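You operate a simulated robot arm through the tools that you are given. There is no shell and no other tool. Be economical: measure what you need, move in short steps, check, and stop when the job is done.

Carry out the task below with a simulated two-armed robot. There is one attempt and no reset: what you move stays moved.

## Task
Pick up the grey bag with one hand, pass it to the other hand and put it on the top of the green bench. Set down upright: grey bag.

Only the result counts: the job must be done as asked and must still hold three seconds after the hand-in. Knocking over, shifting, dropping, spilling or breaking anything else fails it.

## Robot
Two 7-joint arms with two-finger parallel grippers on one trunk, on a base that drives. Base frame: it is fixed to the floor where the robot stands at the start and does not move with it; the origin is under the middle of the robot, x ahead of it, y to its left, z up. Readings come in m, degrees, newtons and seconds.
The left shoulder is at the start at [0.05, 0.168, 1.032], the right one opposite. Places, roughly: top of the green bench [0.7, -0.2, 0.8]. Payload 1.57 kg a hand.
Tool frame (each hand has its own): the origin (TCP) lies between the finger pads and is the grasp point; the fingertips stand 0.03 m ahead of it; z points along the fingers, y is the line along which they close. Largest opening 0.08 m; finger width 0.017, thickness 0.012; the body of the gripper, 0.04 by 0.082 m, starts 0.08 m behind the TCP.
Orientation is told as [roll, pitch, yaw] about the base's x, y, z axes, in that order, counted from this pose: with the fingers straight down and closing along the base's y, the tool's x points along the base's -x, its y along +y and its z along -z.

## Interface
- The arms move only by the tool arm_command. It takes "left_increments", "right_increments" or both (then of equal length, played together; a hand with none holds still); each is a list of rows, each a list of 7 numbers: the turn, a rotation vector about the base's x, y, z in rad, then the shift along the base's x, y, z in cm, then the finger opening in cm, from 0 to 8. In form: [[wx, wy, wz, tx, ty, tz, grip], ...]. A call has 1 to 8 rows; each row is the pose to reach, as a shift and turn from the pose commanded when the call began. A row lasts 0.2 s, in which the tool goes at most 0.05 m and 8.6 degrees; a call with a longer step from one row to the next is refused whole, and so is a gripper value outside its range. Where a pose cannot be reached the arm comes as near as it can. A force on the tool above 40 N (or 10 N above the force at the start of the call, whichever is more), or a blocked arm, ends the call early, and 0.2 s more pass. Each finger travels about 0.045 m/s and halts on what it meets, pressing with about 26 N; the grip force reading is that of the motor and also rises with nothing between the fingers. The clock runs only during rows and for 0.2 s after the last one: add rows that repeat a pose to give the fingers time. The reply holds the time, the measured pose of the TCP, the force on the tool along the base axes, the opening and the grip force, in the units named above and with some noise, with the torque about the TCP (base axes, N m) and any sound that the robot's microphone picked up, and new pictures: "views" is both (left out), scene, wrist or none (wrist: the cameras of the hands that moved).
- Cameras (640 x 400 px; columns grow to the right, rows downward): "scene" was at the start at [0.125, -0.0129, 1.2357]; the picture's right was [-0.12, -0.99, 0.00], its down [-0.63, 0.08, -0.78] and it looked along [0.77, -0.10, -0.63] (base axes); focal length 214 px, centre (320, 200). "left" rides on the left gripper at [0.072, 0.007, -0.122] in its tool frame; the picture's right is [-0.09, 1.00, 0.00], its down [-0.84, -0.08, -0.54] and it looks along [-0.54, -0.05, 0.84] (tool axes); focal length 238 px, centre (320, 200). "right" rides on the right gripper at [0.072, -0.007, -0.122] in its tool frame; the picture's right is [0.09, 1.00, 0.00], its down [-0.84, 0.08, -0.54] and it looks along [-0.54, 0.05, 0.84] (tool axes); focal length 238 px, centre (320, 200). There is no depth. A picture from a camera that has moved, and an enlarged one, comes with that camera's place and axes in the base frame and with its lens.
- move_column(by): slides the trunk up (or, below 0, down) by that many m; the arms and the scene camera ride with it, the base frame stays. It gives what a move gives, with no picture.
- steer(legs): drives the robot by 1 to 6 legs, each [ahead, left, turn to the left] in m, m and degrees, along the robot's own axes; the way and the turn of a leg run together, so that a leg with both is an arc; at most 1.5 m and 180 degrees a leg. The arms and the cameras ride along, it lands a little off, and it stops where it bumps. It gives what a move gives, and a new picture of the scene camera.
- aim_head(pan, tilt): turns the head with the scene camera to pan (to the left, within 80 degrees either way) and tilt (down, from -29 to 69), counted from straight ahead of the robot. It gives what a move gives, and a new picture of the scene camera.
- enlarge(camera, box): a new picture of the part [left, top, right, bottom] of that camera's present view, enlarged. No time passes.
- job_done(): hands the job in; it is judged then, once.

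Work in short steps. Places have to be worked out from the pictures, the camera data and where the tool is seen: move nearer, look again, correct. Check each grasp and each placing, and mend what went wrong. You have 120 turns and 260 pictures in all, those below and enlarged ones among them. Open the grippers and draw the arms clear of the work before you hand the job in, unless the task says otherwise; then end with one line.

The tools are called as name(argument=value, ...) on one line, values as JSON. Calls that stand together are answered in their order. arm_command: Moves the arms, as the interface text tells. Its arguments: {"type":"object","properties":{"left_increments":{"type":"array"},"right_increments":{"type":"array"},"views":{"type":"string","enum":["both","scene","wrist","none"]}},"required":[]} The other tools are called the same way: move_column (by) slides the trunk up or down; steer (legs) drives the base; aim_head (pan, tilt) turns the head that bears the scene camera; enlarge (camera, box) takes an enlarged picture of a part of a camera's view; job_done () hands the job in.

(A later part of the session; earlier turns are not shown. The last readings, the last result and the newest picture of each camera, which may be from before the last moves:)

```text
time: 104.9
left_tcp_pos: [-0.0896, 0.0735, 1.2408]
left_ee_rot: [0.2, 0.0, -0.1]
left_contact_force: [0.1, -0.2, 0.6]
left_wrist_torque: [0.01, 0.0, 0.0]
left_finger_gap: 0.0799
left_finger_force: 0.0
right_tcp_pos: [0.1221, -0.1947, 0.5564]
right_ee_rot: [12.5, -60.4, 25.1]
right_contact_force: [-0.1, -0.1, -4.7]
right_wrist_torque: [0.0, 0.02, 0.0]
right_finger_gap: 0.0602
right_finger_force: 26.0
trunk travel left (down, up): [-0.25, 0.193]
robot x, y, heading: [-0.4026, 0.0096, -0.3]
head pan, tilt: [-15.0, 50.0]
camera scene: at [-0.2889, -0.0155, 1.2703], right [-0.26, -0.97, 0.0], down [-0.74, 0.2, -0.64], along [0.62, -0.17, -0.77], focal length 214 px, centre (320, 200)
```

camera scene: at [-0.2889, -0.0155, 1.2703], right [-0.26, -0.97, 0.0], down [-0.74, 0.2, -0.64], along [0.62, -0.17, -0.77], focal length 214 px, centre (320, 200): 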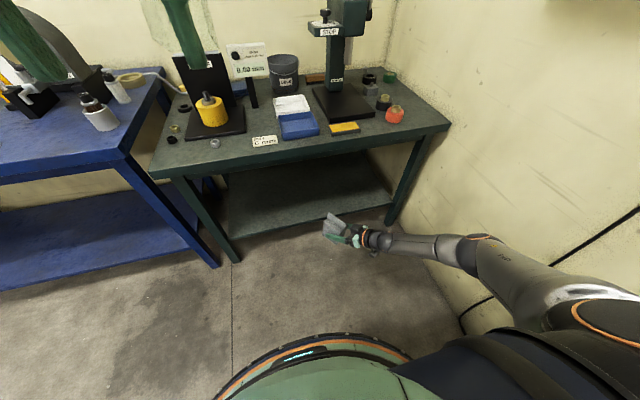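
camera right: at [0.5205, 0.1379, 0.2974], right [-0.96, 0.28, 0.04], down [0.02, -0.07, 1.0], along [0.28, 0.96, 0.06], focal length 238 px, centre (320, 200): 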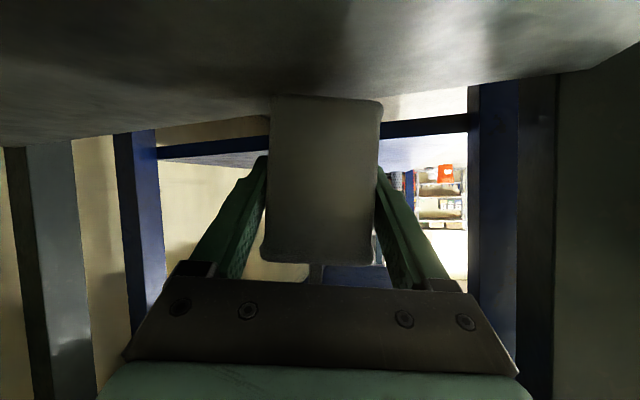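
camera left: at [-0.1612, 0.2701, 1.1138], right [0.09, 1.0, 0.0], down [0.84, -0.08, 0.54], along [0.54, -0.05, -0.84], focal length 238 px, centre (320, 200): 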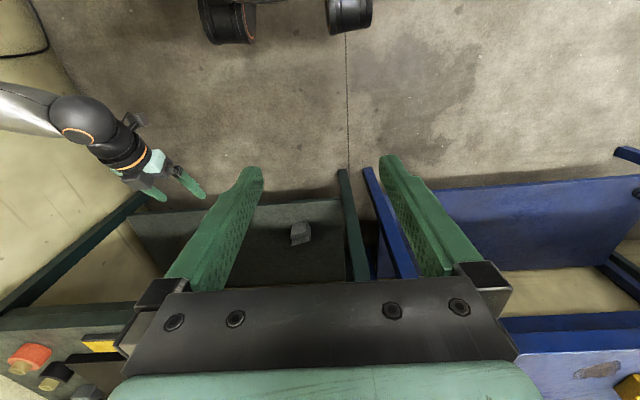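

The bag hangs upright in the right hand (~0.45 kg). I raise it to chest height, levelling the tool (pitch -60, yaw 40) for the handover.

arm_command(right_increments=[[-0.02, -0.01, 0.015, -1, 0, 4, 3], [-0.04, -0.02, 0.03, -2, 1, 8, 3], [-0.06, -0.03, 0.045, -3, 2, 12, 3], [-0.08, -0.04, 0.06, -4, 3, 16, 3], [-0.095, -0.052, 0.07, -5.5, 4, 20, 3], [-0.095, -0.052, 0.07, -7, 5, 24, 3], [-0.095, -0.052, 0.07, -8.5, 6.5, 28, 3], [-0.095, -0.052, 0.07, -10, 8, 32, 3]], views="scene")

```text
time: 106.7
left_tcp_pos: [-0.0906, 0.0727, 1.2401]
left_ee_rot: [0.2, -0.1, 0.1]
left_contact_force: [0.1, -0.2, -0.2]
left_wrist_torque: [-0.01, 0.01, 0.05]
left_finger_gap: 0.08
left_finger_force: 0.1
right_tcp_pos: [0.0213, -0.1135, 0.877]
right_ee_rot: [0.0, -59.8, 40.1]
right_contact_force: [-0.5, 0.0, -4.8]
right_wrist_torque: [-0.05, 0.05, -0.03]
right_finger_gap: 0.0598
right_finger_force: 25.6
trunk travel left (down, up): [-0.25, 0.193]
robot x, y, heading: [-0.4066, 0.01, 0.1]
head pan, tilt: [-15.0, 50.0]
camera scene: at [-0.2891, -0.0152, 1.2703], right [-0.26, -0.97, 0.0], down [-0.74, 0.2, -0.64], along [0.62, -0.17, -0.77], focal length 214 px, centre (320, 200)
```

scene: 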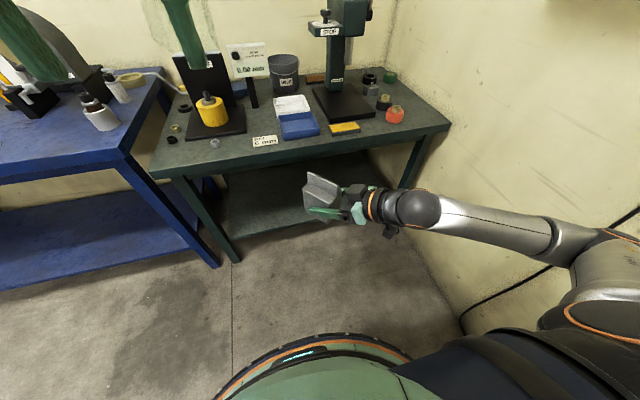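

All good. I raise the right hand 10 cm more and bring the left hand above the bag, yawed 40° so it closes along the bag's depth.

arm_command(right_increments=[[0, 0, 0, 0, 0, 2, 3], [0, 0, 0, 0, 0, 4, 3], [0, 0, 0, 0, 0, 6, 3], [0, 0, 0, 0, 0, 8, 3], [0, 0, 0, 0, 0, 10, 3], [0, 0, 0, 0, 0, 10, 3]], left_increments=[[0, 0, 0.12, 2.5, -2.5, 0, 8], [0, 0, 0.24, 5, -5, 0, 8], [0, 0, 0.36, 7.5, -7.5, 0, 8], [0, 0, 0.48, 10, -10, 0, 8], [0, 0, 0.6, 12.5, -12.5, -1, 8], [0, 0, 0.7, 14.9, -15.4, -2, 8]])

```text
time: 108.1
left_tcp_pos: [0.0124, -0.0557, 1.1881]
left_ee_rot: [0.3, 0.3, 40.3]
left_contact_force: [-0.5, 0.7, 0.3]
left_wrist_torque: [0.0, -0.01, -0.05]
left_finger_gap: 0.0799
left_finger_force: 0.0
left hand out of reach, approached as far as the arm can: row 4, 5, 6
right_tcp_pos: [0.0205, -0.115, 0.9764]
right_ee_rot: [0.0, -59.9, 39.9]
right_contact_force: [-0.6, 0.7, -4.1]
right_wrist_torque: [-0.08, 0.05, 0.01]
right_finger_gap: 0.0597
right_finger_force: 26.2
trunk travel left (down, up): [-0.25, 0.193]
robot x, y, heading: [-0.4056, 0.0102, -0.2]
head pan, tilt: [-15.0, 50.0]
camera scene: at [-0.2857, -0.0145, 1.2744], right [-0.23, -0.97, 0.0], down [-0.71, 0.17, -0.68], along [0.66, -0.16, -0.73], focal length 214 px, centre (320, 200)
camera right: at [-0.0838, -0.2111, 0.9744], right [-0.68, 0.73, -0.08], down [-0.09, 0.03, 1.0], along [0.73, 0.68, 0.05], focal length 238 px, centre (320, 200)
camera left: at [-0.0466, -0.0967, 1.3117], right [-0.57, 0.82, 0.01], down [0.69, 0.48, 0.54], along [0.44, 0.31, -0.84], focal length 238 px, centre (320, 200)
```

scene: 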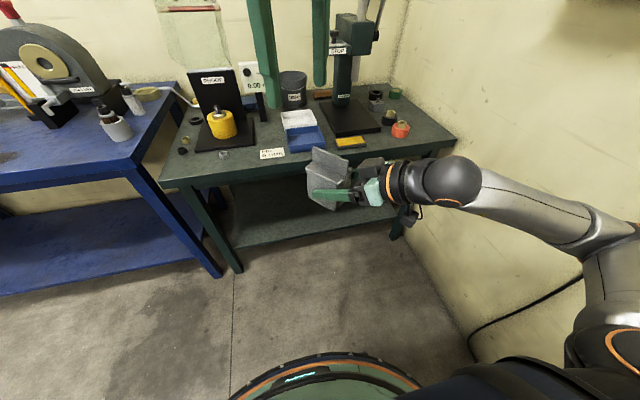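
right: 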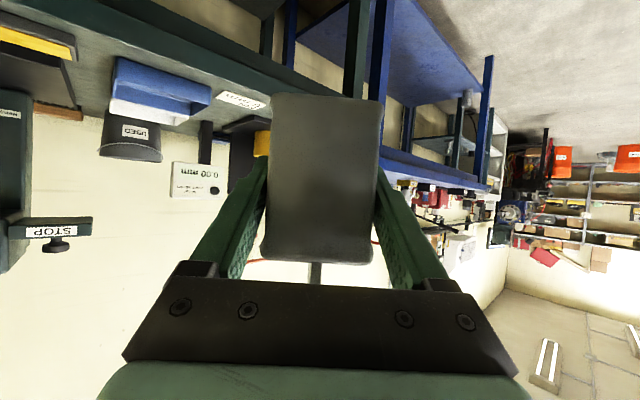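
left: 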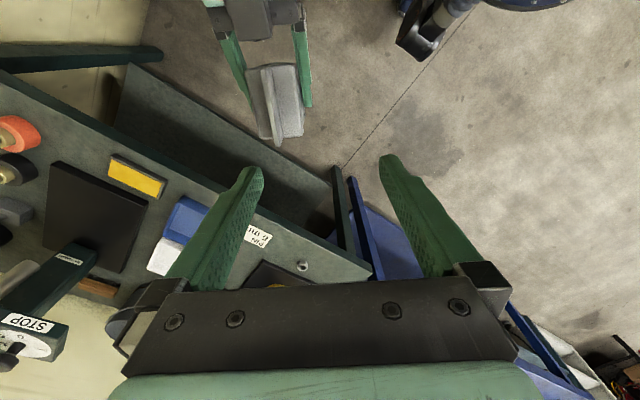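

Left hand hits a limit at that yaw and spot. I turn the right hand (with bag) to yaw 10 and bring it more central, with the left backing off and turning to yaw 10 too.

arm_command(left_increments=[[0, 0, -0.05, -1, 2, 1, 8], [0, 0, -0.15, -1, 5, 2, 8], [0, 0, -0.25, 0, 8, 3, 8], [0, 0, -0.35, 1, 10, 4, 8], [0, 0, -0.45, 2, 11, 5, 8], [0, 0, -0.52, 3, 11, 5, 8]], right_increments=[[0, 0, -0.09, 0, 0.5, 0, 3], [0, 0, -0.18, -0.5, 1.5, 0, 3], [0, 0, -0.27, -1, 3, 0, 3], [0, 0, -0.36, -1.5, 4, 0, 3], [0, 0, -0.45, -2, 5, 0, 3], [0, 0, -0.52, -2.5, 6.5, 0, 3]])

```text
time: 109.5
left_tcp_pos: [0.0322, 0.0572, 1.2423]
left_ee_rot: [0.0, -0.1, 14.3]
left_contact_force: [0.3, -0.3, 0.5]
left_wrist_torque: [-0.05, 0.0, 0.0]
left_finger_gap: 0.0801
left_finger_force: 0.1
left hand out of reach, approached as far as the arm can: row 6
right_tcp_pos: [-0.0047, -0.0468, 0.9766]
right_ee_rot: [0.1, -60.0, 10.0]
right_contact_force: [-0.3, -0.1, -3.9]
right_wrist_torque: [-0.01, 0.02, 0.01]
right_finger_gap: 0.0599
right_finger_force: 25.8
right hand out of reach, approached as far as the arm can: row 3, 4, 5
trunk travel left (down, up): [-0.25, 0.193]
robot x, y, heading: [-0.4022, 0.0066, -0.2]
head pan, tilt: [-15.0, 50.0]
camera scene: at [-0.2889, -0.0149, 1.2703], right [-0.26, -0.97, 0.0], down [-0.74, 0.2, -0.64], along [0.62, -0.17, -0.77], focal length 214 px, centre (320, 200)
camera right: at [-0.1429, -0.0799, 0.9741], right [-0.22, 0.97, -0.08], down [-0.06, 0.07, 1.0], along [0.97, 0.22, 0.05], focal length 238 px, centre (320, 200)
camera left: at [-0.0408, 0.0451, 1.364], right [-0.16, 0.99, 0.0], down [0.83, 0.13, 0.54], along [0.54, 0.09, -0.84], focal length 238 px, centre (320, 200)
```

scene: 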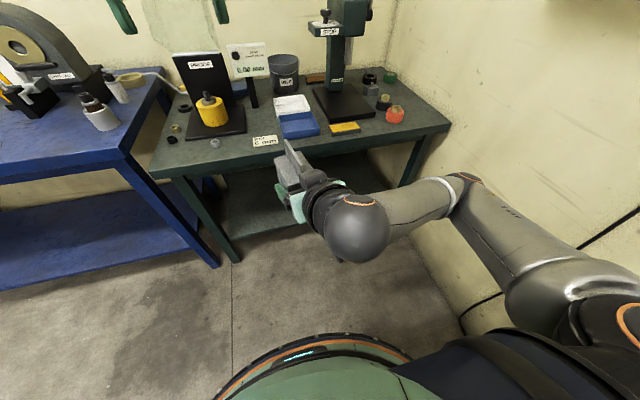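
right: 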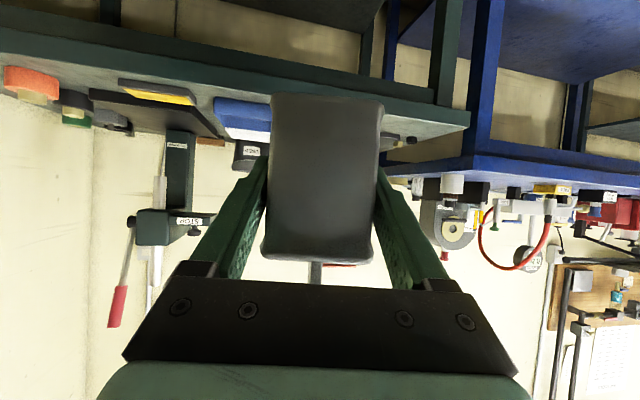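
left: 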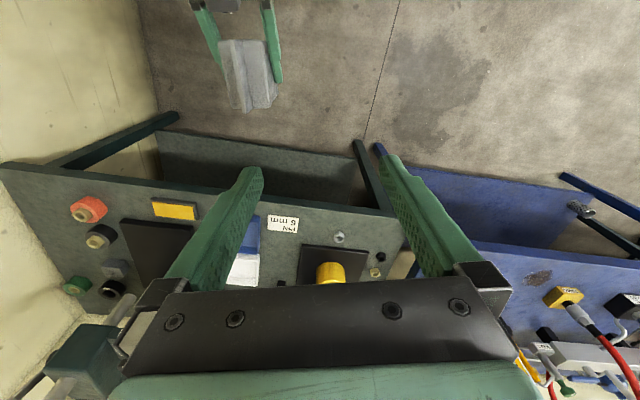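

Right is in place; bag centre ≈[0.029, -0.041]. I bring the left hand to just above the bag's far half, fingertips 6 cm above its top, and check.

arm_command(left_increments=[[0, 0, -0.03, 0.5, -2.5, -2, 8], [0, 0, -0.06, 1, -5, -4, 8], [0, 0, -0.075, 1.3, -7.5, -7, 8], [0, 0, -0.075, 1.3, -9.5, -11, 8], [0, 0, -0.075, 1.3, -9.5, -11, 8]])

```text
time: 110.7
left_tcp_pos: [0.0446, -0.0394, 1.1332]
left_ee_rot: [0.1, -0.1, 10.1]
left_contact_force: [0.1, 0.3, -0.4]
left_wrist_torque: [0.01, 0.01, -0.01]
left_finger_gap: 0.0799
left_finger_force: 0.1
right_tcp_pos: [-0.0039, -0.0487, 0.9753]
right_ee_rot: [0.0, -59.9, 10.1]
right_contact_force: [0.1, 0.0, -6.1]
right_wrist_torque: [-0.01, 0.08, 0.01]
right_finger_gap: 0.0598
right_finger_force: 25.9
trunk travel left (down, up): [-0.25, 0.193]
robot x, y, heading: [-0.4031, 0.0089, 0.2]
head pan, tilt: [-15.0, 50.0]
camera scene: at [-0.2891, -0.0153, 1.2703], right [-0.26, -0.97, 0.0], down [-0.74, 0.2, -0.64], along [0.62, -0.17, -0.77], focal length 214 px, centre (320, 200)
camera left: at [-0.0283, -0.0461, 1.2549], right [-0.08, 1.0, 0.0], down [0.84, 0.07, 0.54], along [0.54, 0.05, -0.84], focal length 238 px, centre (320, 200)
```

scene: 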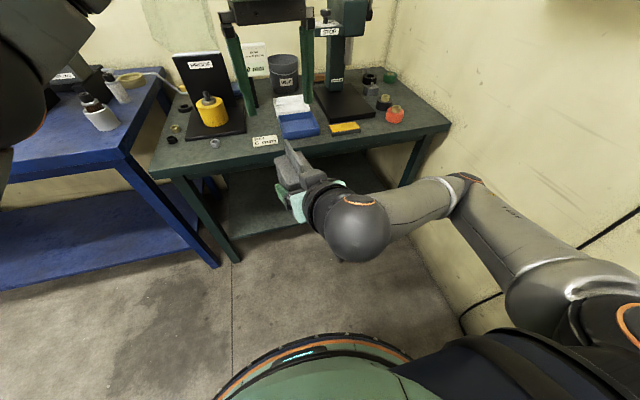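
left: 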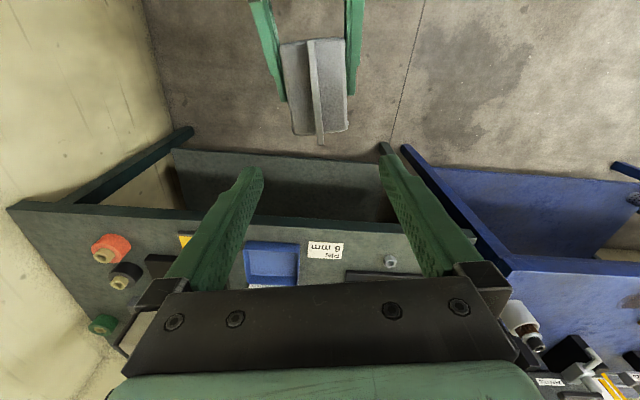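

The bag's far end is only ~3 mm past the left tool axis, so the bag sits nearer the right palm than assumed. I shift the left hand 1.3 cm back and lower it so its tips stay above the right fingers.

arm_command(left_increments=[[0, 0, 0, -1.3, -0.3, 0, 8], [0, 0, 0, -1.3, -0.3, -3, 8], [0, 0, 0, -1.3, -0.3, -6, 8], [0, 0, 0, -1.3, -0.3, -9, 8], [0, 0, 0, -1.3, -0.3, -11, 8], [0, 0, 0, -1.3, -0.3, -12.6, 8], [0, 0, 0, -1.3, -0.3, -12.6, 8]])

enlarge(camera="scene", box=[220, 110, 380, 210])

```text
time: 112.3
left_tcp_pos: [0.0316, -0.0411, 1.0054]
left_ee_rot: [0.2, -0.1, 10.0]
left_contact_force: [0.3, 0.0, -0.7]
left_wrist_torque: [0.01, -0.01, 0.01]
left_finger_gap: 0.0802
left_finger_force: 0.0
right_tcp_pos: [-0.0049, -0.0486, 0.9759]
right_ee_rot: [-0.1, -59.9, 10.2]
right_contact_force: [0.7, 0.3, -4.0]
right_wrist_torque: [-0.03, 0.02, -0.01]
right_finger_gap: 0.0599
right_finger_force: 26.0
trunk travel left (down, up): [-0.25, 0.193]
robot x, y, heading: [-0.4075, 0.0072, -0.1]
head pan, tilt: [-15.0, 50.0]
camera scene: at [-0.289, -0.0154, 1.2703], right [-0.26, -0.97, 0.0], down [-0.74, 0.2, -0.64], along [0.62, -0.17, -0.77], focal length 214 px, centre (320, 200)
camera left: at [-0.0422, -0.0488, 1.1277], right [-0.08, 1.0, 0.0], down [0.84, 0.07, 0.54], along [0.54, 0.05, -0.84], focal length 238 px, centre (320, 200)
```

scene: 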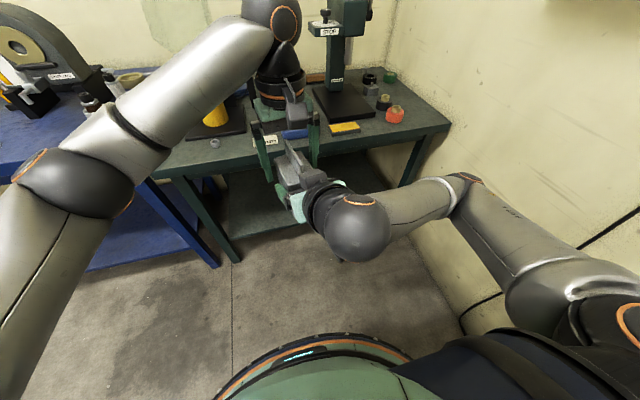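
left: 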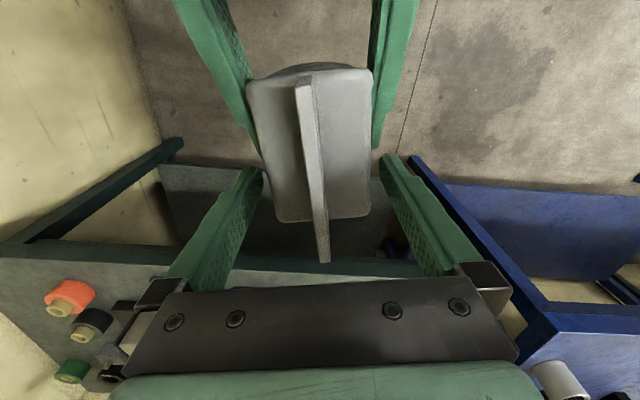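

```text
4.00 times, centred on (300, 160) of scene
camera zoom: at [-0.289, -0.0154, 1.2703], right [-0.26, -0.97, 0.0], down [-0.74, 0.2, -0.64], along [0.62, -0.17, -0.77], focal length 858 px, centre (400, 360)
```

zoom: 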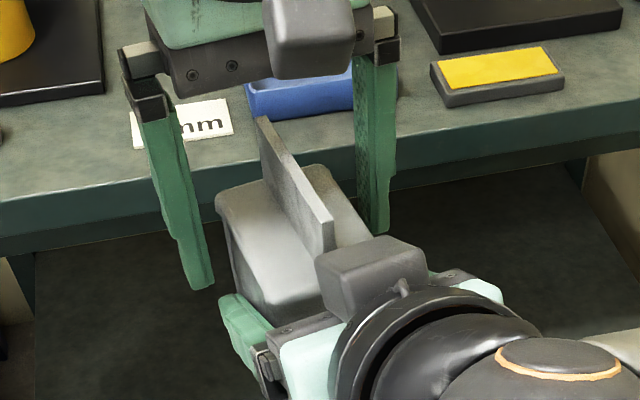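

The left fingers straddle the far part of the bag, clear of the right fingertips. I close the left hand while the right keeps holding.

arm_command(left_increments=[[0, 0, 0, 0, 0, 0, 6], [0, 0, 0, 0, 0, 0, 4], [0, 0, 0, 0, 0, 0, 3], [0, 0, 0, 0, 0, 0, 3], [0, 0, 0, 0, 0, 0, 3], [0, 0, 0, 0, 0, 0, 3]])

```text
time: 113.7
left_tcp_pos: [0.0312, -0.0418, 1.0053]
left_ee_rot: [0.2, -0.1, 10.1]
left_contact_force: [0.7, 3.4, -0.6]
left_wrist_torque: [-0.33, -0.02, -0.02]
left_finger_gap: 0.0599
left_finger_force: 26.3
right_tcp_pos: [-0.0045, -0.0495, 0.9762]
right_ee_rot: [0.1, -60.0, 10.1]
right_contact_force: [-0.3, -4.4, -3.0]
right_wrist_torque: [0.44, 0.08, -0.12]
right_finger_gap: 0.06
right_finger_force: 26.1
trunk travel left (down, up): [-0.25, 0.193]
robot x, y, heading: [-0.4062, 0.0103, 0.1]
head pan, tilt: [-15.0, 50.0]
camera scene: at [-0.289, -0.0154, 1.2703], right [-0.26, -0.97, 0.0], down [-0.74, 0.2, -0.64], along [0.62, -0.17, -0.77], focal length 214 px, centre (320, 200)
camera left: at [-0.0421, -0.0487, 1.1279], right [-0.08, 1.0, 0.0], down [0.84, 0.07, 0.54], along [0.54, 0.05, -0.84], focal length 238 px, centre (320, 200)
```

scene: 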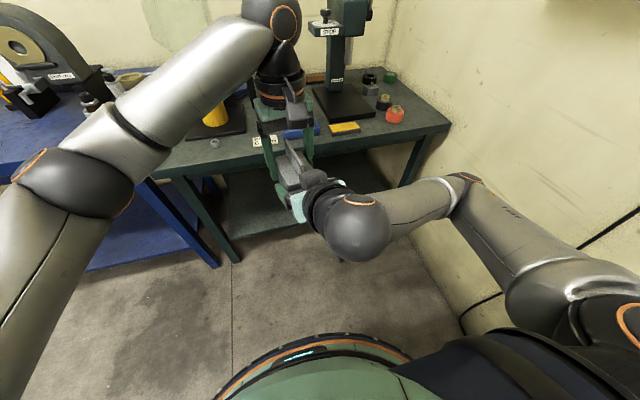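
left: 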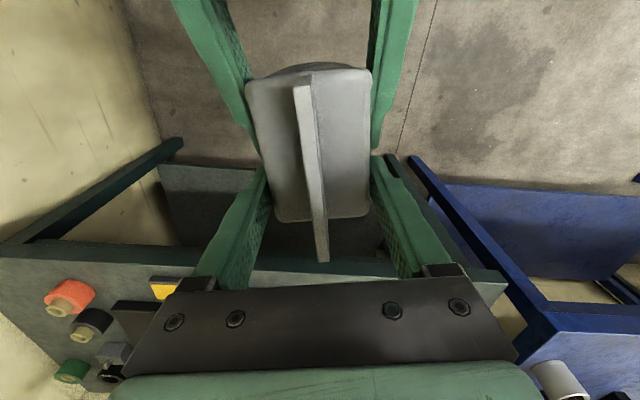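

Both hands grip the bag (0.060 gap, 26 N each). I open the right hand and retreat it straight back along its finger direction.

arm_command(right_increments=[[0, 0, 0, 0, 0, 0, 5], [0, 0, 0, 0, 0, 0, 7], [0, 0, 0, 0, 0, 0, 8], [0, 0, 0, 0, 0, 0, 8], [0, 0, 0, -1.7, -0.3, 1, 8], [0, 0, 0, -3.5, -0.6, 2, 8], [0, 0, 0, -5.2, -0.9, 3, 8], [0, 0, 0, -7, -1.2, 4, 8]])

```text
time: 115.5
left_tcp_pos: [0.0339, -0.0393, 1.0058]
left_ee_rot: [0.8, -0.3, 10.4]
left_contact_force: [9.3, 31.1, 6.6]
left_wrist_torque: [-0.59, 0.33, -1.02]
left_finger_gap: 0.0677
left_finger_force: 26.1
right_tcp_pos: [-0.0423, -0.0302, 1.0228]
right_ee_rot: [-1.0, -59.7, 10.4]
right_contact_force: [-9.2, -31.4, -10.6]
right_wrist_torque: [0.16, 0.49, -1.43]
right_finger_gap: 0.0802
right_finger_force: 0.9
right hand out of reach, approached as far as the arm can: row 5, 6, 7, 8
trunk travel left (down, up): [-0.25, 0.193]
robot x, y, heading: [-0.4048, 0.007, -0.2]
head pan, tilt: [-15.0, 50.0]
camera scene: at [-0.2891, -0.0154, 1.2703], right [-0.26, -0.97, 0.0], down [-0.74, 0.2, -0.64], along [0.62, -0.17, -0.77], focal length 214 px, centre (320, 200)
camera right: at [-0.1817, -0.0601, 1.0215], right [-0.21, 0.97, -0.09], down [-0.06, 0.08, 1.0], along [0.98, 0.22, 0.04], focal length 238 px, centre (320, 200)
```

scene: 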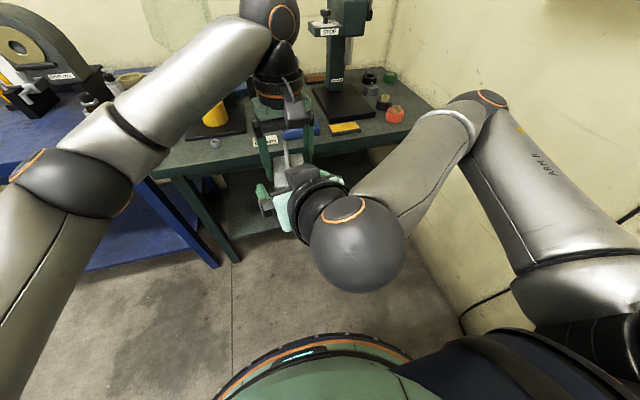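
right: 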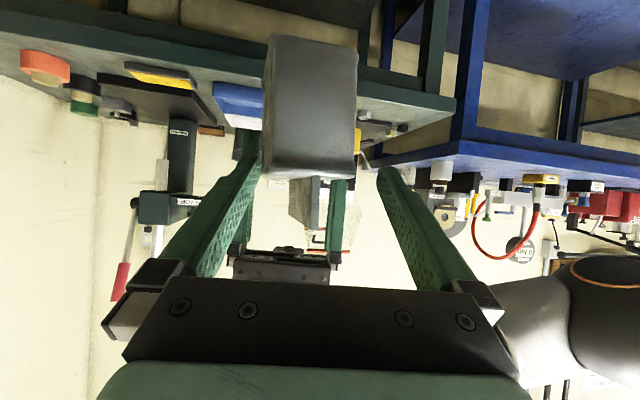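

The right hand drifted left while retreating (reach limit) and is pressing on the bag with 31 N. I move it right to relieve the pressure.

arm_command(right_increments=[[0, 0, 0, 0.3, -1, 0, 8], [0, 0, 0, 0.5, -2, 0, 8], [0, 0, 0, 0.5, -2, 0, 8]])

```text
time: 116.3
left_tcp_pos: [0.0288, -0.0436, 1.0051]
left_ee_rot: [0.2, -0.1, 9.9]
left_contact_force: [3.2, 7.4, -8.9]
left_wrist_torque: [0.07, -0.23, -0.18]
left_finger_gap: 0.0645
left_finger_force: 25.9
right_tcp_pos: [-0.0298, -0.0368, 1.0284]
right_ee_rot: [0.2, -60.2, 10.0]
right_contact_force: [-2.4, -8.1, 4.2]
right_wrist_torque: [-0.26, -0.11, -0.41]
right_finger_gap: 0.0801
right_finger_force: 0.1
right hand out of reach, approached as far as the arm can: row 1, 2, 3
trunk travel left (down, up): [-0.25, 0.193]
robot x, y, heading: [-0.4056, 0.0074, -0.3]
head pan, tilt: [-15.0, 50.0]
camera scene: at [-0.289, -0.0153, 1.2703], right [-0.26, -0.97, 0.0], down [-0.74, 0.2, -0.64], along [0.62, -0.17, -0.77], focal length 214 px, centre (320, 200)
camera right: at [-0.1684, -0.0696, 1.0255], right [-0.22, 0.97, -0.08], down [-0.07, 0.07, 1.0], along [0.97, 0.23, 0.05], focal length 238 px, centre (320, 200)
```

scene: 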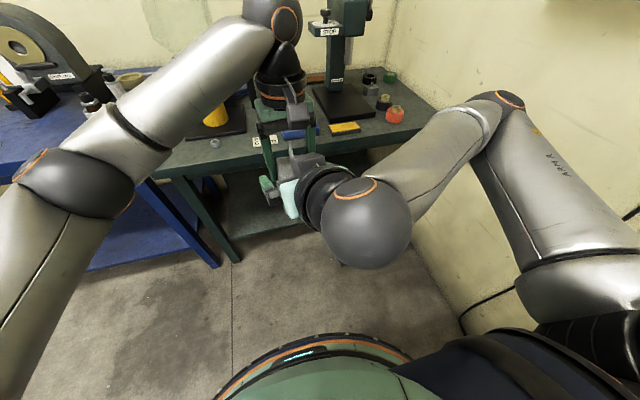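
right: 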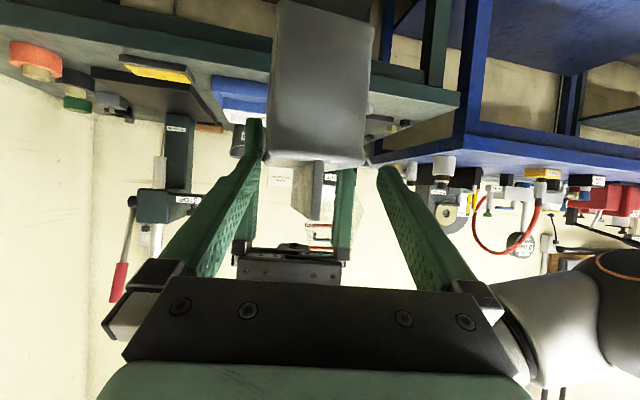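

The right hand can't retreat directly there, so I take the bag away instead: the left hand moves forward along the finger line.

arm_command(left_increments=[[0, 0, 0, 1.5, 0.2, 0, 3], [0, 0, 0, 3, 0.4, 0, 3], [0, 0, 0, 4.5, 0.7, 0, 3], [0, 0, 0, 6, 1, 0, 3], [0, 0, 0, 8, 1.4, 0, 3], [0, 0, 0, 8, 1.4, 0, 3]])

```text
time: 117.7
left_tcp_pos: [0.1111, -0.0277, 1.0062]
left_ee_rot: [0.1, -0.2, 10.0]
left_contact_force: [-0.2, -0.8, -5.1]
left_wrist_torque: [-0.02, -0.14, 0.03]
left_finger_gap: 0.0632
left_finger_force: 25.8
right_tcp_pos: [-0.0285, -0.039, 1.0267]
right_ee_rot: [0.0, -59.9, 10.2]
right_contact_force: [-0.4, 0.2, -0.6]
right_wrist_torque: [-0.01, -0.01, 0.01]
right_finger_gap: 0.0798
right_finger_force: 0.1
trunk travel left (down, up): [-0.25, 0.193]
robot x, y, heading: [-0.4036, 0.0055, -0.2]
head pan, tilt: [-15.0, 50.0]
camera scene: at [-0.289, -0.0153, 1.2703], right [-0.26, -0.97, 0.0], down [-0.74, 0.2, -0.64], along [0.62, -0.17, -0.77], focal length 214 px, centre (320, 200)
camera left: at [0.0382, -0.0346, 1.1278], right [-0.08, 1.0, 0.0], down [0.84, 0.07, 0.54], along [0.54, 0.05, -0.84], focal length 238 px, centre (320, 200)
```

scene: 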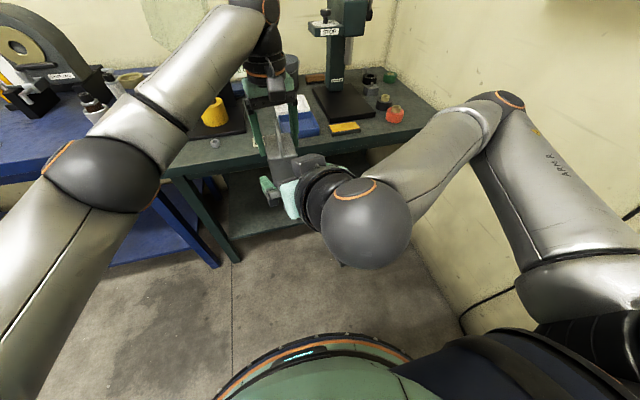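
left: 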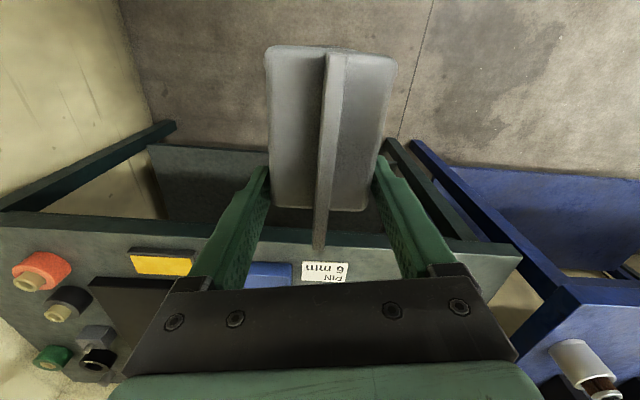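

The handover is done: left holds the bag (5 N), right is free. I check the bag's tilt through the right wrist camera.

enlarge(camera="right", box=[160, 0, 480, 200])

enlarge(camera="scene", box=[230, 90, 358, 200])

```text
2.00 times, centred on (320, 100) of right
camera zoom: at [-0.1687, -0.07, 1.0248], right [-0.22, 0.97, -0.08], down [-0.06, 0.07, 1.0], along [0.97, 0.23, 0.05], focal length 477 px, centre (320, 400)
```

zoom: 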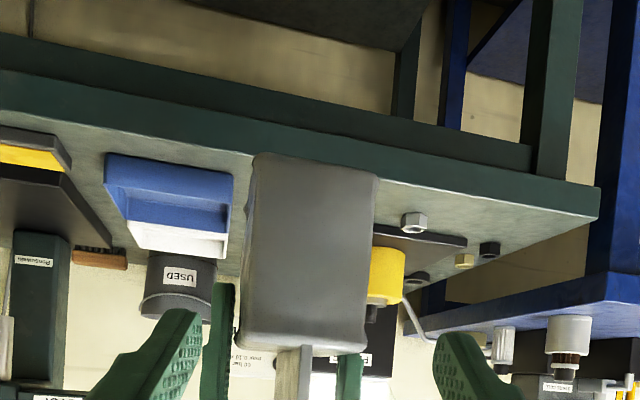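

```text
3.64 times, centred on (294, 145) of scene
camera zoom: at [-0.289, -0.0153, 1.2703], right [-0.26, -0.97, 0.0], down [-0.74, 0.2, -0.64], along [0.62, -0.17, -0.77], focal length 780 px, centre (414, 400)
```

zoom: 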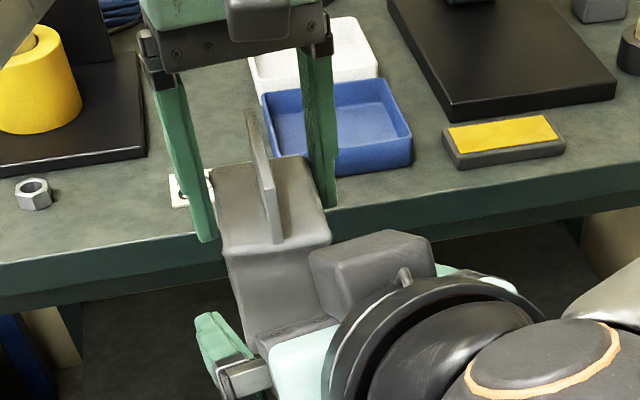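

The bag looks near-upright in the left hand. I move the right hand out to the right side.

arm_command(right_increments=[[0, 0, 0.08, 0, -3, 0, 8], [0, 0, 0.16, 0, -6, 0, 8], [0, 0, 0.24, -0.5, -9, 0, 8], [0, 0, 0.32, -1, -12, 0, 8], [0, 0, 0.32, -1.5, -15, 0, 8], [0, 0, 0.32, -2, -18, 0, 8], [0, 0, 0.32, -2, -21, 0, 8]], views="scene")

```text
time: 119.3
left_tcp_pos: [0.1113, -0.028, 1.0049]
left_ee_rot: [0.2, -0.1, 10.1]
left_contact_force: [0.1, 0.0, -3.4]
left_wrist_torque: [-0.01, -0.14, 0.0]
left_finger_gap: 0.0631
left_finger_force: 25.9
right_tcp_pos: [-0.0283, -0.2653, 1.0357]
right_ee_rot: [0.3, -60.0, 28.4]
right_contact_force: [0.6, 0.9, -0.3]
right_wrist_torque: [-0.04, -0.03, -0.01]
right_finger_gap: 0.0798
right_finger_force: 0.1
right hand out of reach, approached as far as the arm can: row 1, 2, 3, 4, 5, 6, 7
trunk travel left (down, up): [-0.25, 0.193]
robot x, y, heading: [-0.4023, 0.007, 0.1]
head pan, tilt: [-15.0, 50.0]
camera scene: at [-0.2893, -0.0154, 1.2704], right [-0.26, -0.97, 0.0], down [-0.74, 0.2, -0.64], along [0.62, -0.17, -0.77], focal length 214 px, centre (320, 200)
```

scene: 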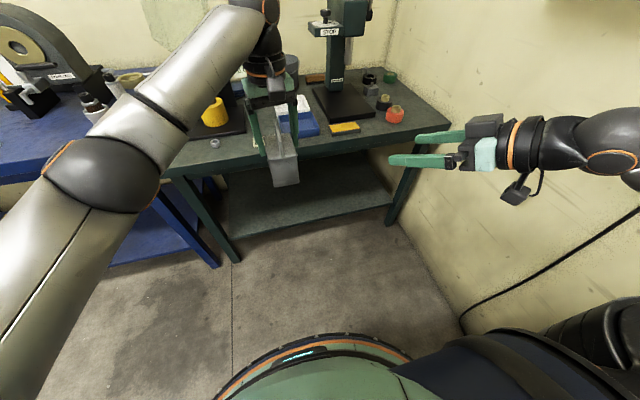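

Right hand is clear. I look closely at the bag's posture in the left hand.

enlarge(camera="scene", box=[216, 90, 344, 200])

enlarge(camera="right", box=[0, 0, 640, 400])

```text
3.64 times, centred on (280, 145) of scene
camera zoom: at [-0.2893, -0.0154, 1.2704], right [-0.26, -0.97, 0.0], down [-0.74, 0.2, -0.64], along [0.62, -0.17, -0.77], focal length 780 px, centre (466, 400)
```

zoom: 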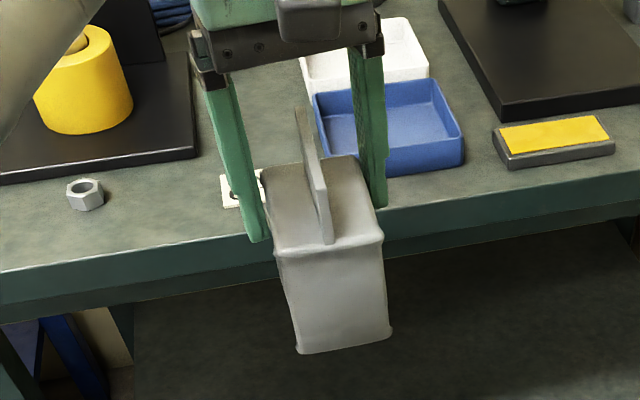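

```text
1.00 times, centred on (320, 200) of right
camera zoom: at [-0.15, -0.3405, 1.0325], right [-0.52, 0.85, -0.08], down [-0.08, 0.04, 1.0], along [0.85, 0.52, 0.05], focal length 238 px, centre (320, 200)
```

zoom: 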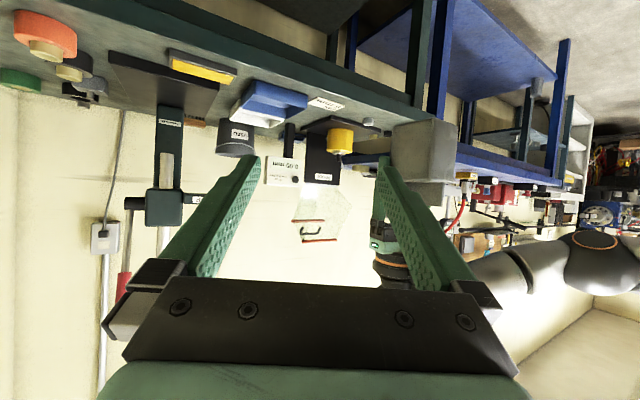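

I enlarge the side profile in the right wrist view.

enlarge(camera="right", box=[352, 90, 512, 290])

```text
2.00 times, centred on (432, 190) of right
camera zoom: at [-0.15, -0.3405, 1.0325], right [-0.52, 0.85, -0.08], down [-0.08, 0.04, 1.0], along [0.85, 0.52, 0.05], focal length 477 px, centre (96, 220)
```

zoom: 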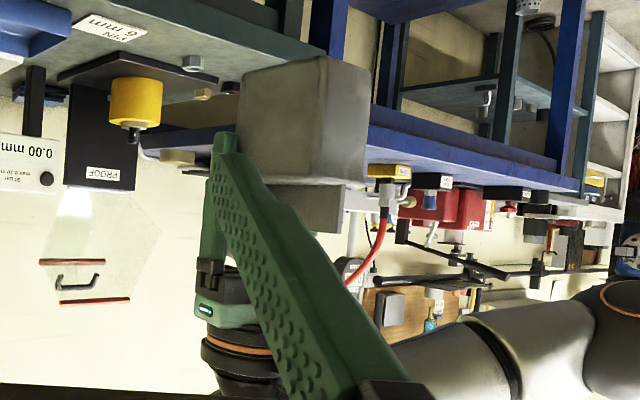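

Tilt is only a few degrees. I drive left first, in line with the free front-left area of the bench.

steer(legs=[[0, 0.317, 0], [0.15, 0, 0]])

aim_head(pan=0, tilt=45)

```text
time: 122.4
left_tcp_pos: [0.2641, 0.2918, 1.0039]
left_ee_rot: [0.3, 0.0, 10.1]
left_contact_force: [-0.3, 0.8, -3.9]
left_wrist_torque: [0.03, -0.13, -0.07]
left_finger_gap: 0.0628
left_finger_force: 25.9
right_tcp_pos: [0.1259, 0.0529, 1.0346]
right_ee_rot: [0.2, -59.9, 28.6]
right_contact_force: [0.8, 0.4, -0.4]
right_wrist_torque: [-0.02, 0.0, 0.01]
right_finger_gap: 0.08
right_finger_force: 0.1
trunk travel left (down, up): [-0.25, 0.193]
robot x, y, heading: [-0.2526, 0.3264, -0.0]
head pan, tilt: [-15.0, 50.0]
camera scene: at [-0.1358, 0.3032, 1.2702], right [-0.26, -0.97, 0.0], down [-0.74, 0.2, -0.64], along [0.62, -0.17, -0.77], focal length 214 px, centre (320, 200)
```

scene: 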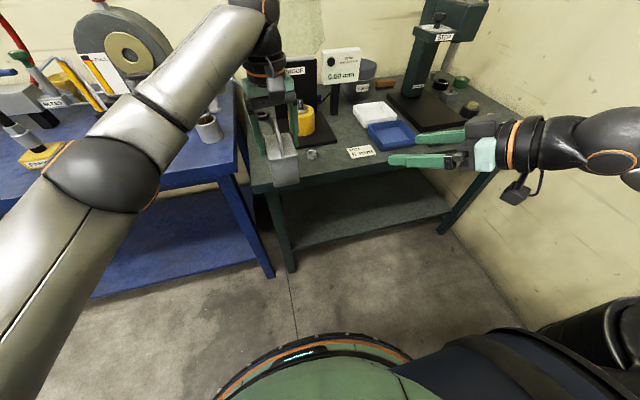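

```text
time: 123.2
left_tcp_pos: [0.2651, 0.2912, 1.0056]
left_ee_rot: [0.2, -0.1, 10.2]
left_contact_force: [-0.4, -0.4, -4.6]
left_wrist_torque: [0.0, -0.13, -0.02]
left_finger_gap: 0.0627
left_finger_force: 26.2
right_tcp_pos: [0.1255, 0.0531, 1.0335]
right_ee_rot: [0.2, -59.9, 28.6]
right_contact_force: [0.7, 0.0, 0.5]
right_wrist_torque: [-0.03, 0.02, -0.03]
right_finger_gap: 0.0798
right_finger_force: 0.1
trunk travel left (down, up): [-0.25, 0.193]
robot x, y, heading: [-0.2555, 0.3224, -0.3]
head pan, tilt: [0.0, 45.0]
camera scene: at [-0.1294, 0.3231, 1.2772], right [0.0, -1.0, 0.0], down [-0.71, 0.0, -0.71], along [0.71, 0.0, -0.71], focal length 214 px, centre (320, 200)
```

scene: 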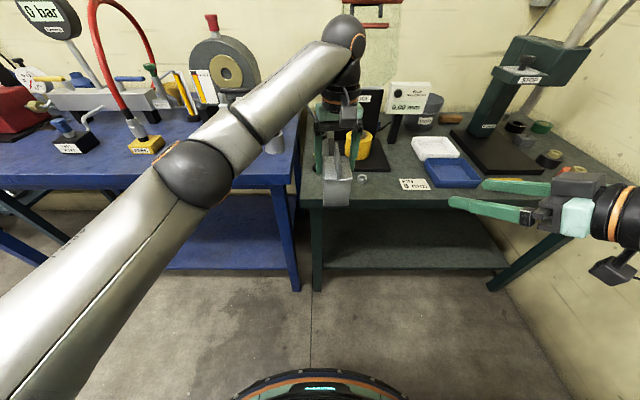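

Path ahead is clear. I drive the remaining 17 cm so the bag hangs over the free front-left corner.

steer(legs=[[0.17, -0.002, 0]])

aim_head(pan=0, tilt=60)

enlarge(camera="left", box=[0, 0, 640, 400])

```text
time: 124.6
left_tcp_pos: [0.4335, 0.2906, 1.0061]
left_ee_rot: [0.2, 0.0, 10.1]
left_contact_force: [-0.2, 0.3, -4.5]
left_wrist_torque: [-0.01, -0.08, 0.0]
left_finger_gap: 0.0627
left_finger_force: 26.1
right_tcp_pos: [0.2955, 0.0522, 1.0342]
right_ee_rot: [0.2, -60.0, 28.6]
right_contact_force: [0.2, 0.3, 0.0]
right_wrist_torque: [-0.01, 0.01, 0.02]
right_finger_gap: 0.0798
right_finger_force: 0.1
trunk travel left (down, up): [-0.25, 0.193]
robot x, y, heading: [-0.0779, 0.3253, -0.2]
head pan, tilt: [0.0, 45.0]
camera scene: at [0.041, 0.3212, 1.2771], right [0.0, -1.0, 0.0], down [-0.71, 0.0, -0.71], along [0.71, 0.0, -0.71], focal length 214 px, centre (320, 200)
```

scene: 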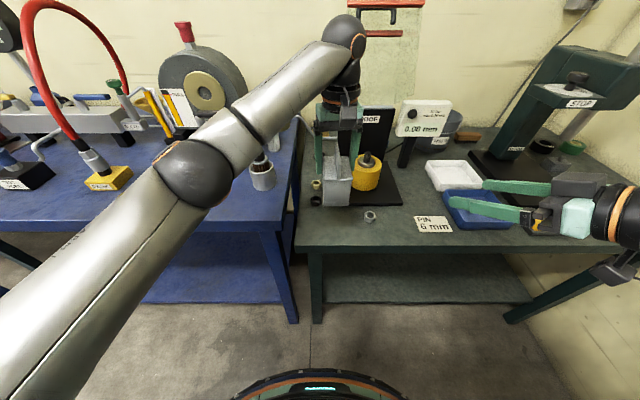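

```text
time: 125.4
left_tcp_pos: [0.4351, 0.2896, 1.0062]
left_ee_rot: [0.2, 0.0, 10.0]
left_contact_force: [-0.2, 0.3, -3.7]
left_wrist_torque: [0.01, -0.12, 0.01]
left_finger_gap: 0.0623
left_finger_force: 26.2
right_tcp_pos: [0.2952, 0.0514, 1.035]
right_ee_rot: [0.1, -59.8, 28.7]
right_contact_force: [0.5, 0.6, -0.6]
right_wrist_torque: [-0.01, -0.02, -0.01]
right_finger_gap: 0.0801
right_finger_force: 0.0
trunk travel left (down, up): [-0.25, 0.193]
robot x, y, heading: [-0.0789, 0.3209, -0.0]
head pan, tilt: [0.0, 60.0]
camera scene: at [0.0259, 0.3212, 1.2578], right [0.0, -1.0, 0.0], down [-0.87, 0.0, -0.5], along [0.5, 0.0, -0.87], focal length 214 px, centre (320, 200)
```

scene: 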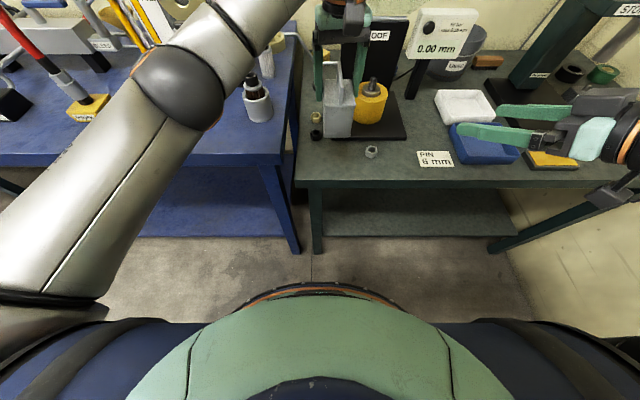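

```text
1.00 times, centred on (320, 200) of left
camera zoom: at [0.3606, 0.2826, 1.1278], right [-0.08, 1.0, 0.0], down [0.84, 0.07, 0.54], along [0.54, 0.05, -0.84], focal length 238 px, centre (320, 200)
```

zoom: 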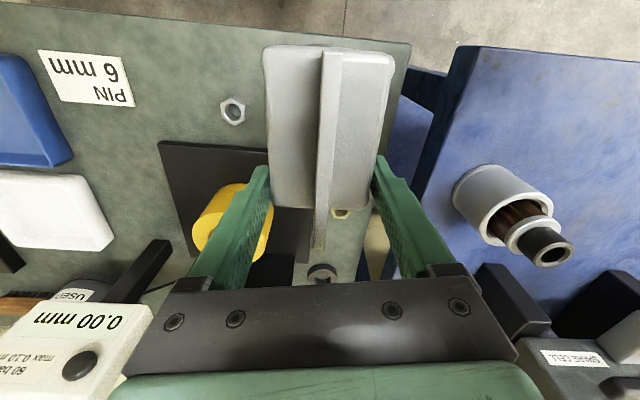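

Position matches plan: bag centre ≈[0.41, 0.286], clear of nut [0.438, 0.18], black ring [0.508, 0.333] and the edges. I lower the trunk 10 cm.

move_column(by=-0.1)

enlarge(camera="scene", box=[260, 0, 420, 200])

enlarge(camera="left", box=[160, 0, 480, 240])

```text
time: 126.7
left_tcp_pos: [0.4333, 0.2897, 0.9068]
left_ee_rot: [0.3, -0.1, 10.1]
left_contact_force: [-0.1, 0.6, -3.9]
left_wrist_torque: [-0.01, -0.15, -0.01]
left_finger_gap: 0.0623
left_finger_force: 26.5
right_tcp_pos: [0.2949, 0.0504, 0.9345]
right_ee_rot: [0.1, -59.9, 28.8]
right_contact_force: [-0.3, -0.2, -0.8]
right_wrist_torque: [0.02, -0.02, -0.02]
right_finger_gap: 0.0799
right_finger_force: 0.0
trunk travel left (down, up): [-0.15, 0.293]
robot x, y, heading: [-0.0791, 0.3242, -0.0]
head pan, tilt: [0.0, 60.0]
```

```text
2.00 times, centred on (340, 100) of scene
camera zoom: at [0.0257, 0.3213, 1.1578], right [0.0, -1.0, 0.0], down [-0.87, 0.0, -0.5], along [0.5, 0.0, -0.87], focal length 429 px, centre (280, 400)
```

zoom: 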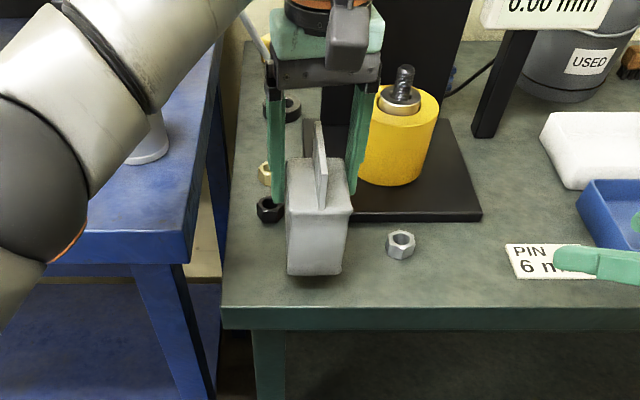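

```text
1.67 times, centred on (320, 120) of left
camera zoom: at [0.3605, 0.2827, 1.028], right [-0.08, 1.0, 0.0], down [0.84, 0.07, 0.54], along [0.54, 0.05, -0.84], focal length 397 px, centre (320, 333)
```

zoom: 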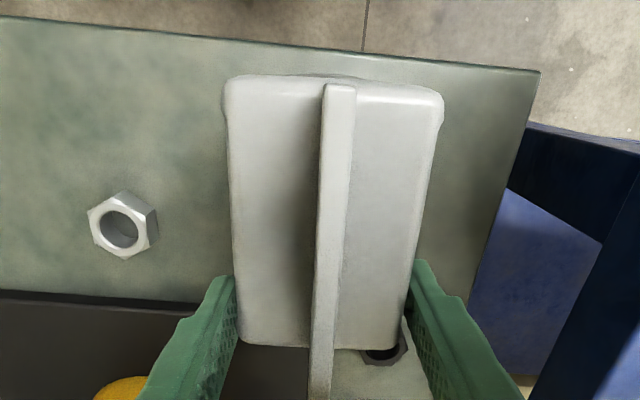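

About 2.8 cm remain to the top. I lower gently with the arm.

arm_command(left_increments=[[0, 0, 0, 0, 0, -1, 3], [0, 0, 0, 0, 0, -2, 3], [0, 0, 0, 0, 0, -2.4, 3], [0, 0, 0, 0, 0, -2.4, 3]], views="none")

enlarge(camera="scene", box=[260, 40, 420, 190])

```text
time: 127.7
left_tcp_pos: [0.4331, 0.2893, 0.8828]
left_ee_rot: [0.2, -0.1, 10.1]
left_contact_force: [-0.7, 0.0, -4.0]
left_wrist_torque: [0.02, -0.15, -0.06]
left_finger_gap: 0.0625
left_finger_force: 26.2
right_tcp_pos: [0.2956, 0.0507, 0.9344]
right_ee_rot: [0.1, -60.0, 28.5]
right_contact_force: [0.4, 0.2, 0.3]
right_wrist_torque: [0.03, 0.0, 0.01]
right_finger_gap: 0.08
right_finger_force: 0.0
trunk travel left (down, up): [-0.15, 0.293]
robot x, y, heading: [-0.081, 0.3216, 0.0]
head pan, tilt: [0.0, 60.0]
```

```text
2.67 times, centred on (340, 115) of scene
camera zoom: at [0.0258, 0.3212, 1.1577], right [0.0, -1.0, 0.0], down [-0.87, 0.0, -0.5], along [0.5, 0.0, -0.87], focal length 572 px, centre (267, 427)
```

zoom: 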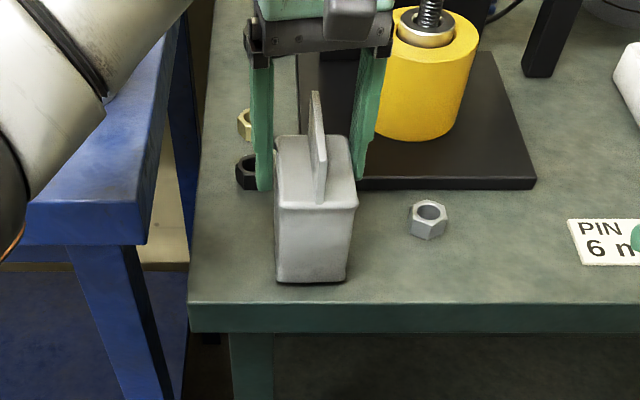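

No contact yet. I lower in small increments until the load on the hand drops.

arm_command(left_increments=[[0, 0, 0, 0, 0, -0.3, 3], [0, 0, 0, 0, 0, -0.5, 3]], views="none")

```text
time: 128.3
left_tcp_pos: [0.4334, 0.29, 0.8775]
left_ee_rot: [0.1, -0.3, 10.2]
left_contact_force: [1.8, 0.4, 2.1]
left_wrist_torque: [-0.16, 0.21, 0.02]
left_finger_gap: 0.0625
left_finger_force: 26.6
right_tcp_pos: [0.2953, 0.0509, 0.9362]
right_ee_rot: [0.1, -59.9, 28.8]
right_contact_force: [-0.2, -0.4, 0.5]
right_wrist_torque: [0.03, 0.0, 0.01]
right_finger_gap: 0.0798
right_finger_force: 0.1
trunk travel left (down, up): [-0.15, 0.293]
robot x, y, heading: [-0.0833, 0.3216, -0.1]
head pan, tilt: [0.0, 60.0]
```

Contact made at z=0.8775, as predicted. I settle 2 mm more and open the left hand slowly.

arm_command(left_increments=[[0, 0, 0, 0, 0, -0.2, 3], [0, 0, 0, 0, 0, -0.2, 5.5], [0, 0, 0, 0, 0, -0.2, 6.5], [0, 0, 0, 0, 0, -0.2, 7], [0, 0, 0, 0, 0, -0.2, 7.5], [0, 0, 0, 0, 0, -0.2, 8], [0, 0, 0, 0, 0, -0.2, 8]], views="wrist")

enlarge(camera="scene", box=[260, 40, 420, 190])

```text
time: 129.9
left_tcp_pos: [0.4341, 0.2897, 0.8748]
left_ee_rot: [0.2, 0.0, 10.1]
left_contact_force: [0.4, -0.2, 0.2]
left_wrist_torque: [0.01, 0.0, -0.03]
left_finger_gap: 0.08
left_finger_force: 0.0
right_tcp_pos: [0.2947, 0.0514, 0.9346]
right_ee_rot: [0.1, -59.9, 28.7]
right_contact_force: [-0.4, -0.5, -0.1]
right_wrist_torque: [0.0, -0.02, 0.02]
right_finger_gap: 0.0802
right_finger_force: 0.1
trunk travel left (down, up): [-0.15, 0.293]
robot x, y, heading: [-0.0834, 0.3221, -0.1]
head pan, tilt: [0.0, 60.0]
camera left: at [0.3603, 0.2829, 0.997], right [-0.08, 1.0, 0.0], down [0.84, 0.07, 0.54], along [0.54, 0.05, -0.84], focal length 238 px, centre (320, 200)
```

left: 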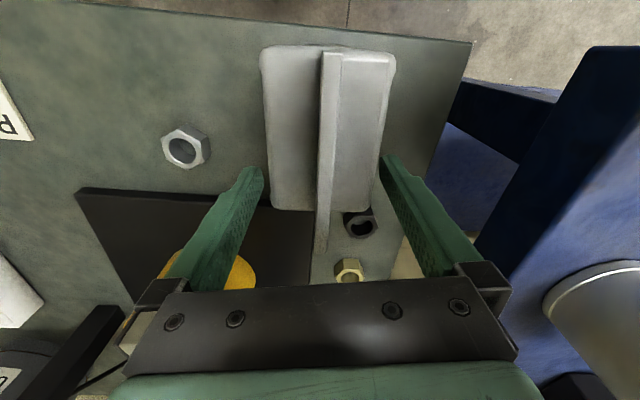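

```text
2.67 times, centred on (340, 115) of scene
camera zoom: at [0.0255, 0.3213, 1.1578], right [0.0, -1.0, 0.0], down [-0.87, 0.0, -0.5], along [0.5, 0.0, -0.87], focal length 572 px, centre (267, 427)
```

zoom: 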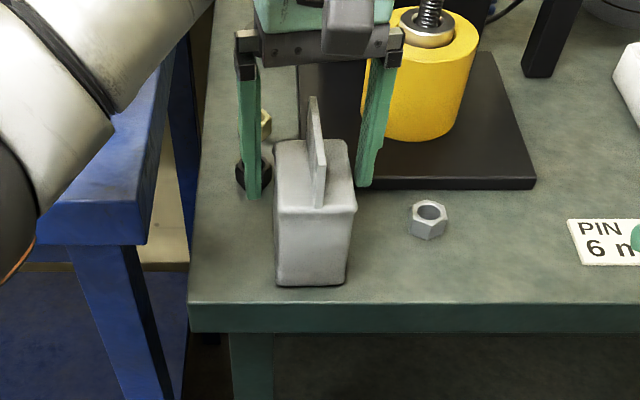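

The bag stands upright on the top and is released. I lift the left hand straight up.

arm_command(left_increments=[[0, 0, 0, 0, 0, 1.5, 8], [0, 0, 0, 0, 0, 3.5, 8], [0, 0, 0, 0, 0, 6, 8], [0, 0, 0, 0, 0, 9, 8], [0, 0, 0, 0, 0, 12, 8], [0, 0, 0, 0, 0, 15, 8]], views="scene")

```text
time: 131.3
left_tcp_pos: [0.4314, 0.2921, 1.003]
left_ee_rot: [0.3, -0.1, 10.2]
left_contact_force: [0.1, 0.0, -0.1]
left_wrist_torque: [0.01, 0.01, -0.02]
left_finger_gap: 0.0798
left_finger_force: 0.0
left hand out of reach, approached as far as the arm can: row 6
right_tcp_pos: [0.2951, 0.0504, 0.9342]
right_ee_rot: [0.2, -59.9, 28.7]
right_contact_force: [0.4, -0.4, -0.6]
right_wrist_torque: [-0.01, -0.02, 0.0]
right_finger_gap: 0.0801
right_finger_force: 0.0
trunk travel left (down, up): [-0.15, 0.293]
robot x, y, heading: [-0.0821, 0.3238, -0.2]
head pan, tilt: [0.0, 60.0]
camera scene: at [0.0256, 0.3213, 1.1577], right [0.0, -1.0, 0.0], down [-0.87, 0.0, -0.5], along [0.5, 0.0, -0.87], focal length 214 px, centre (320, 200)
```

scene: 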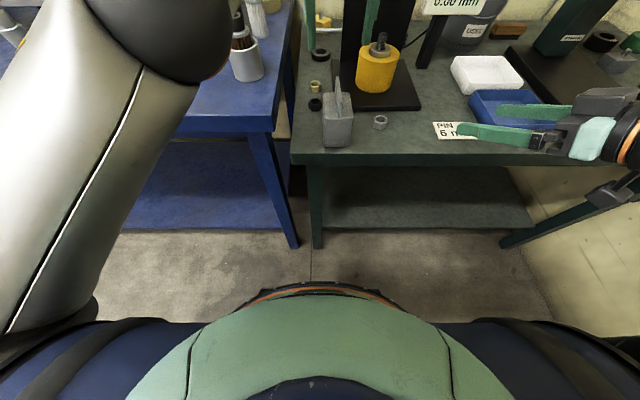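

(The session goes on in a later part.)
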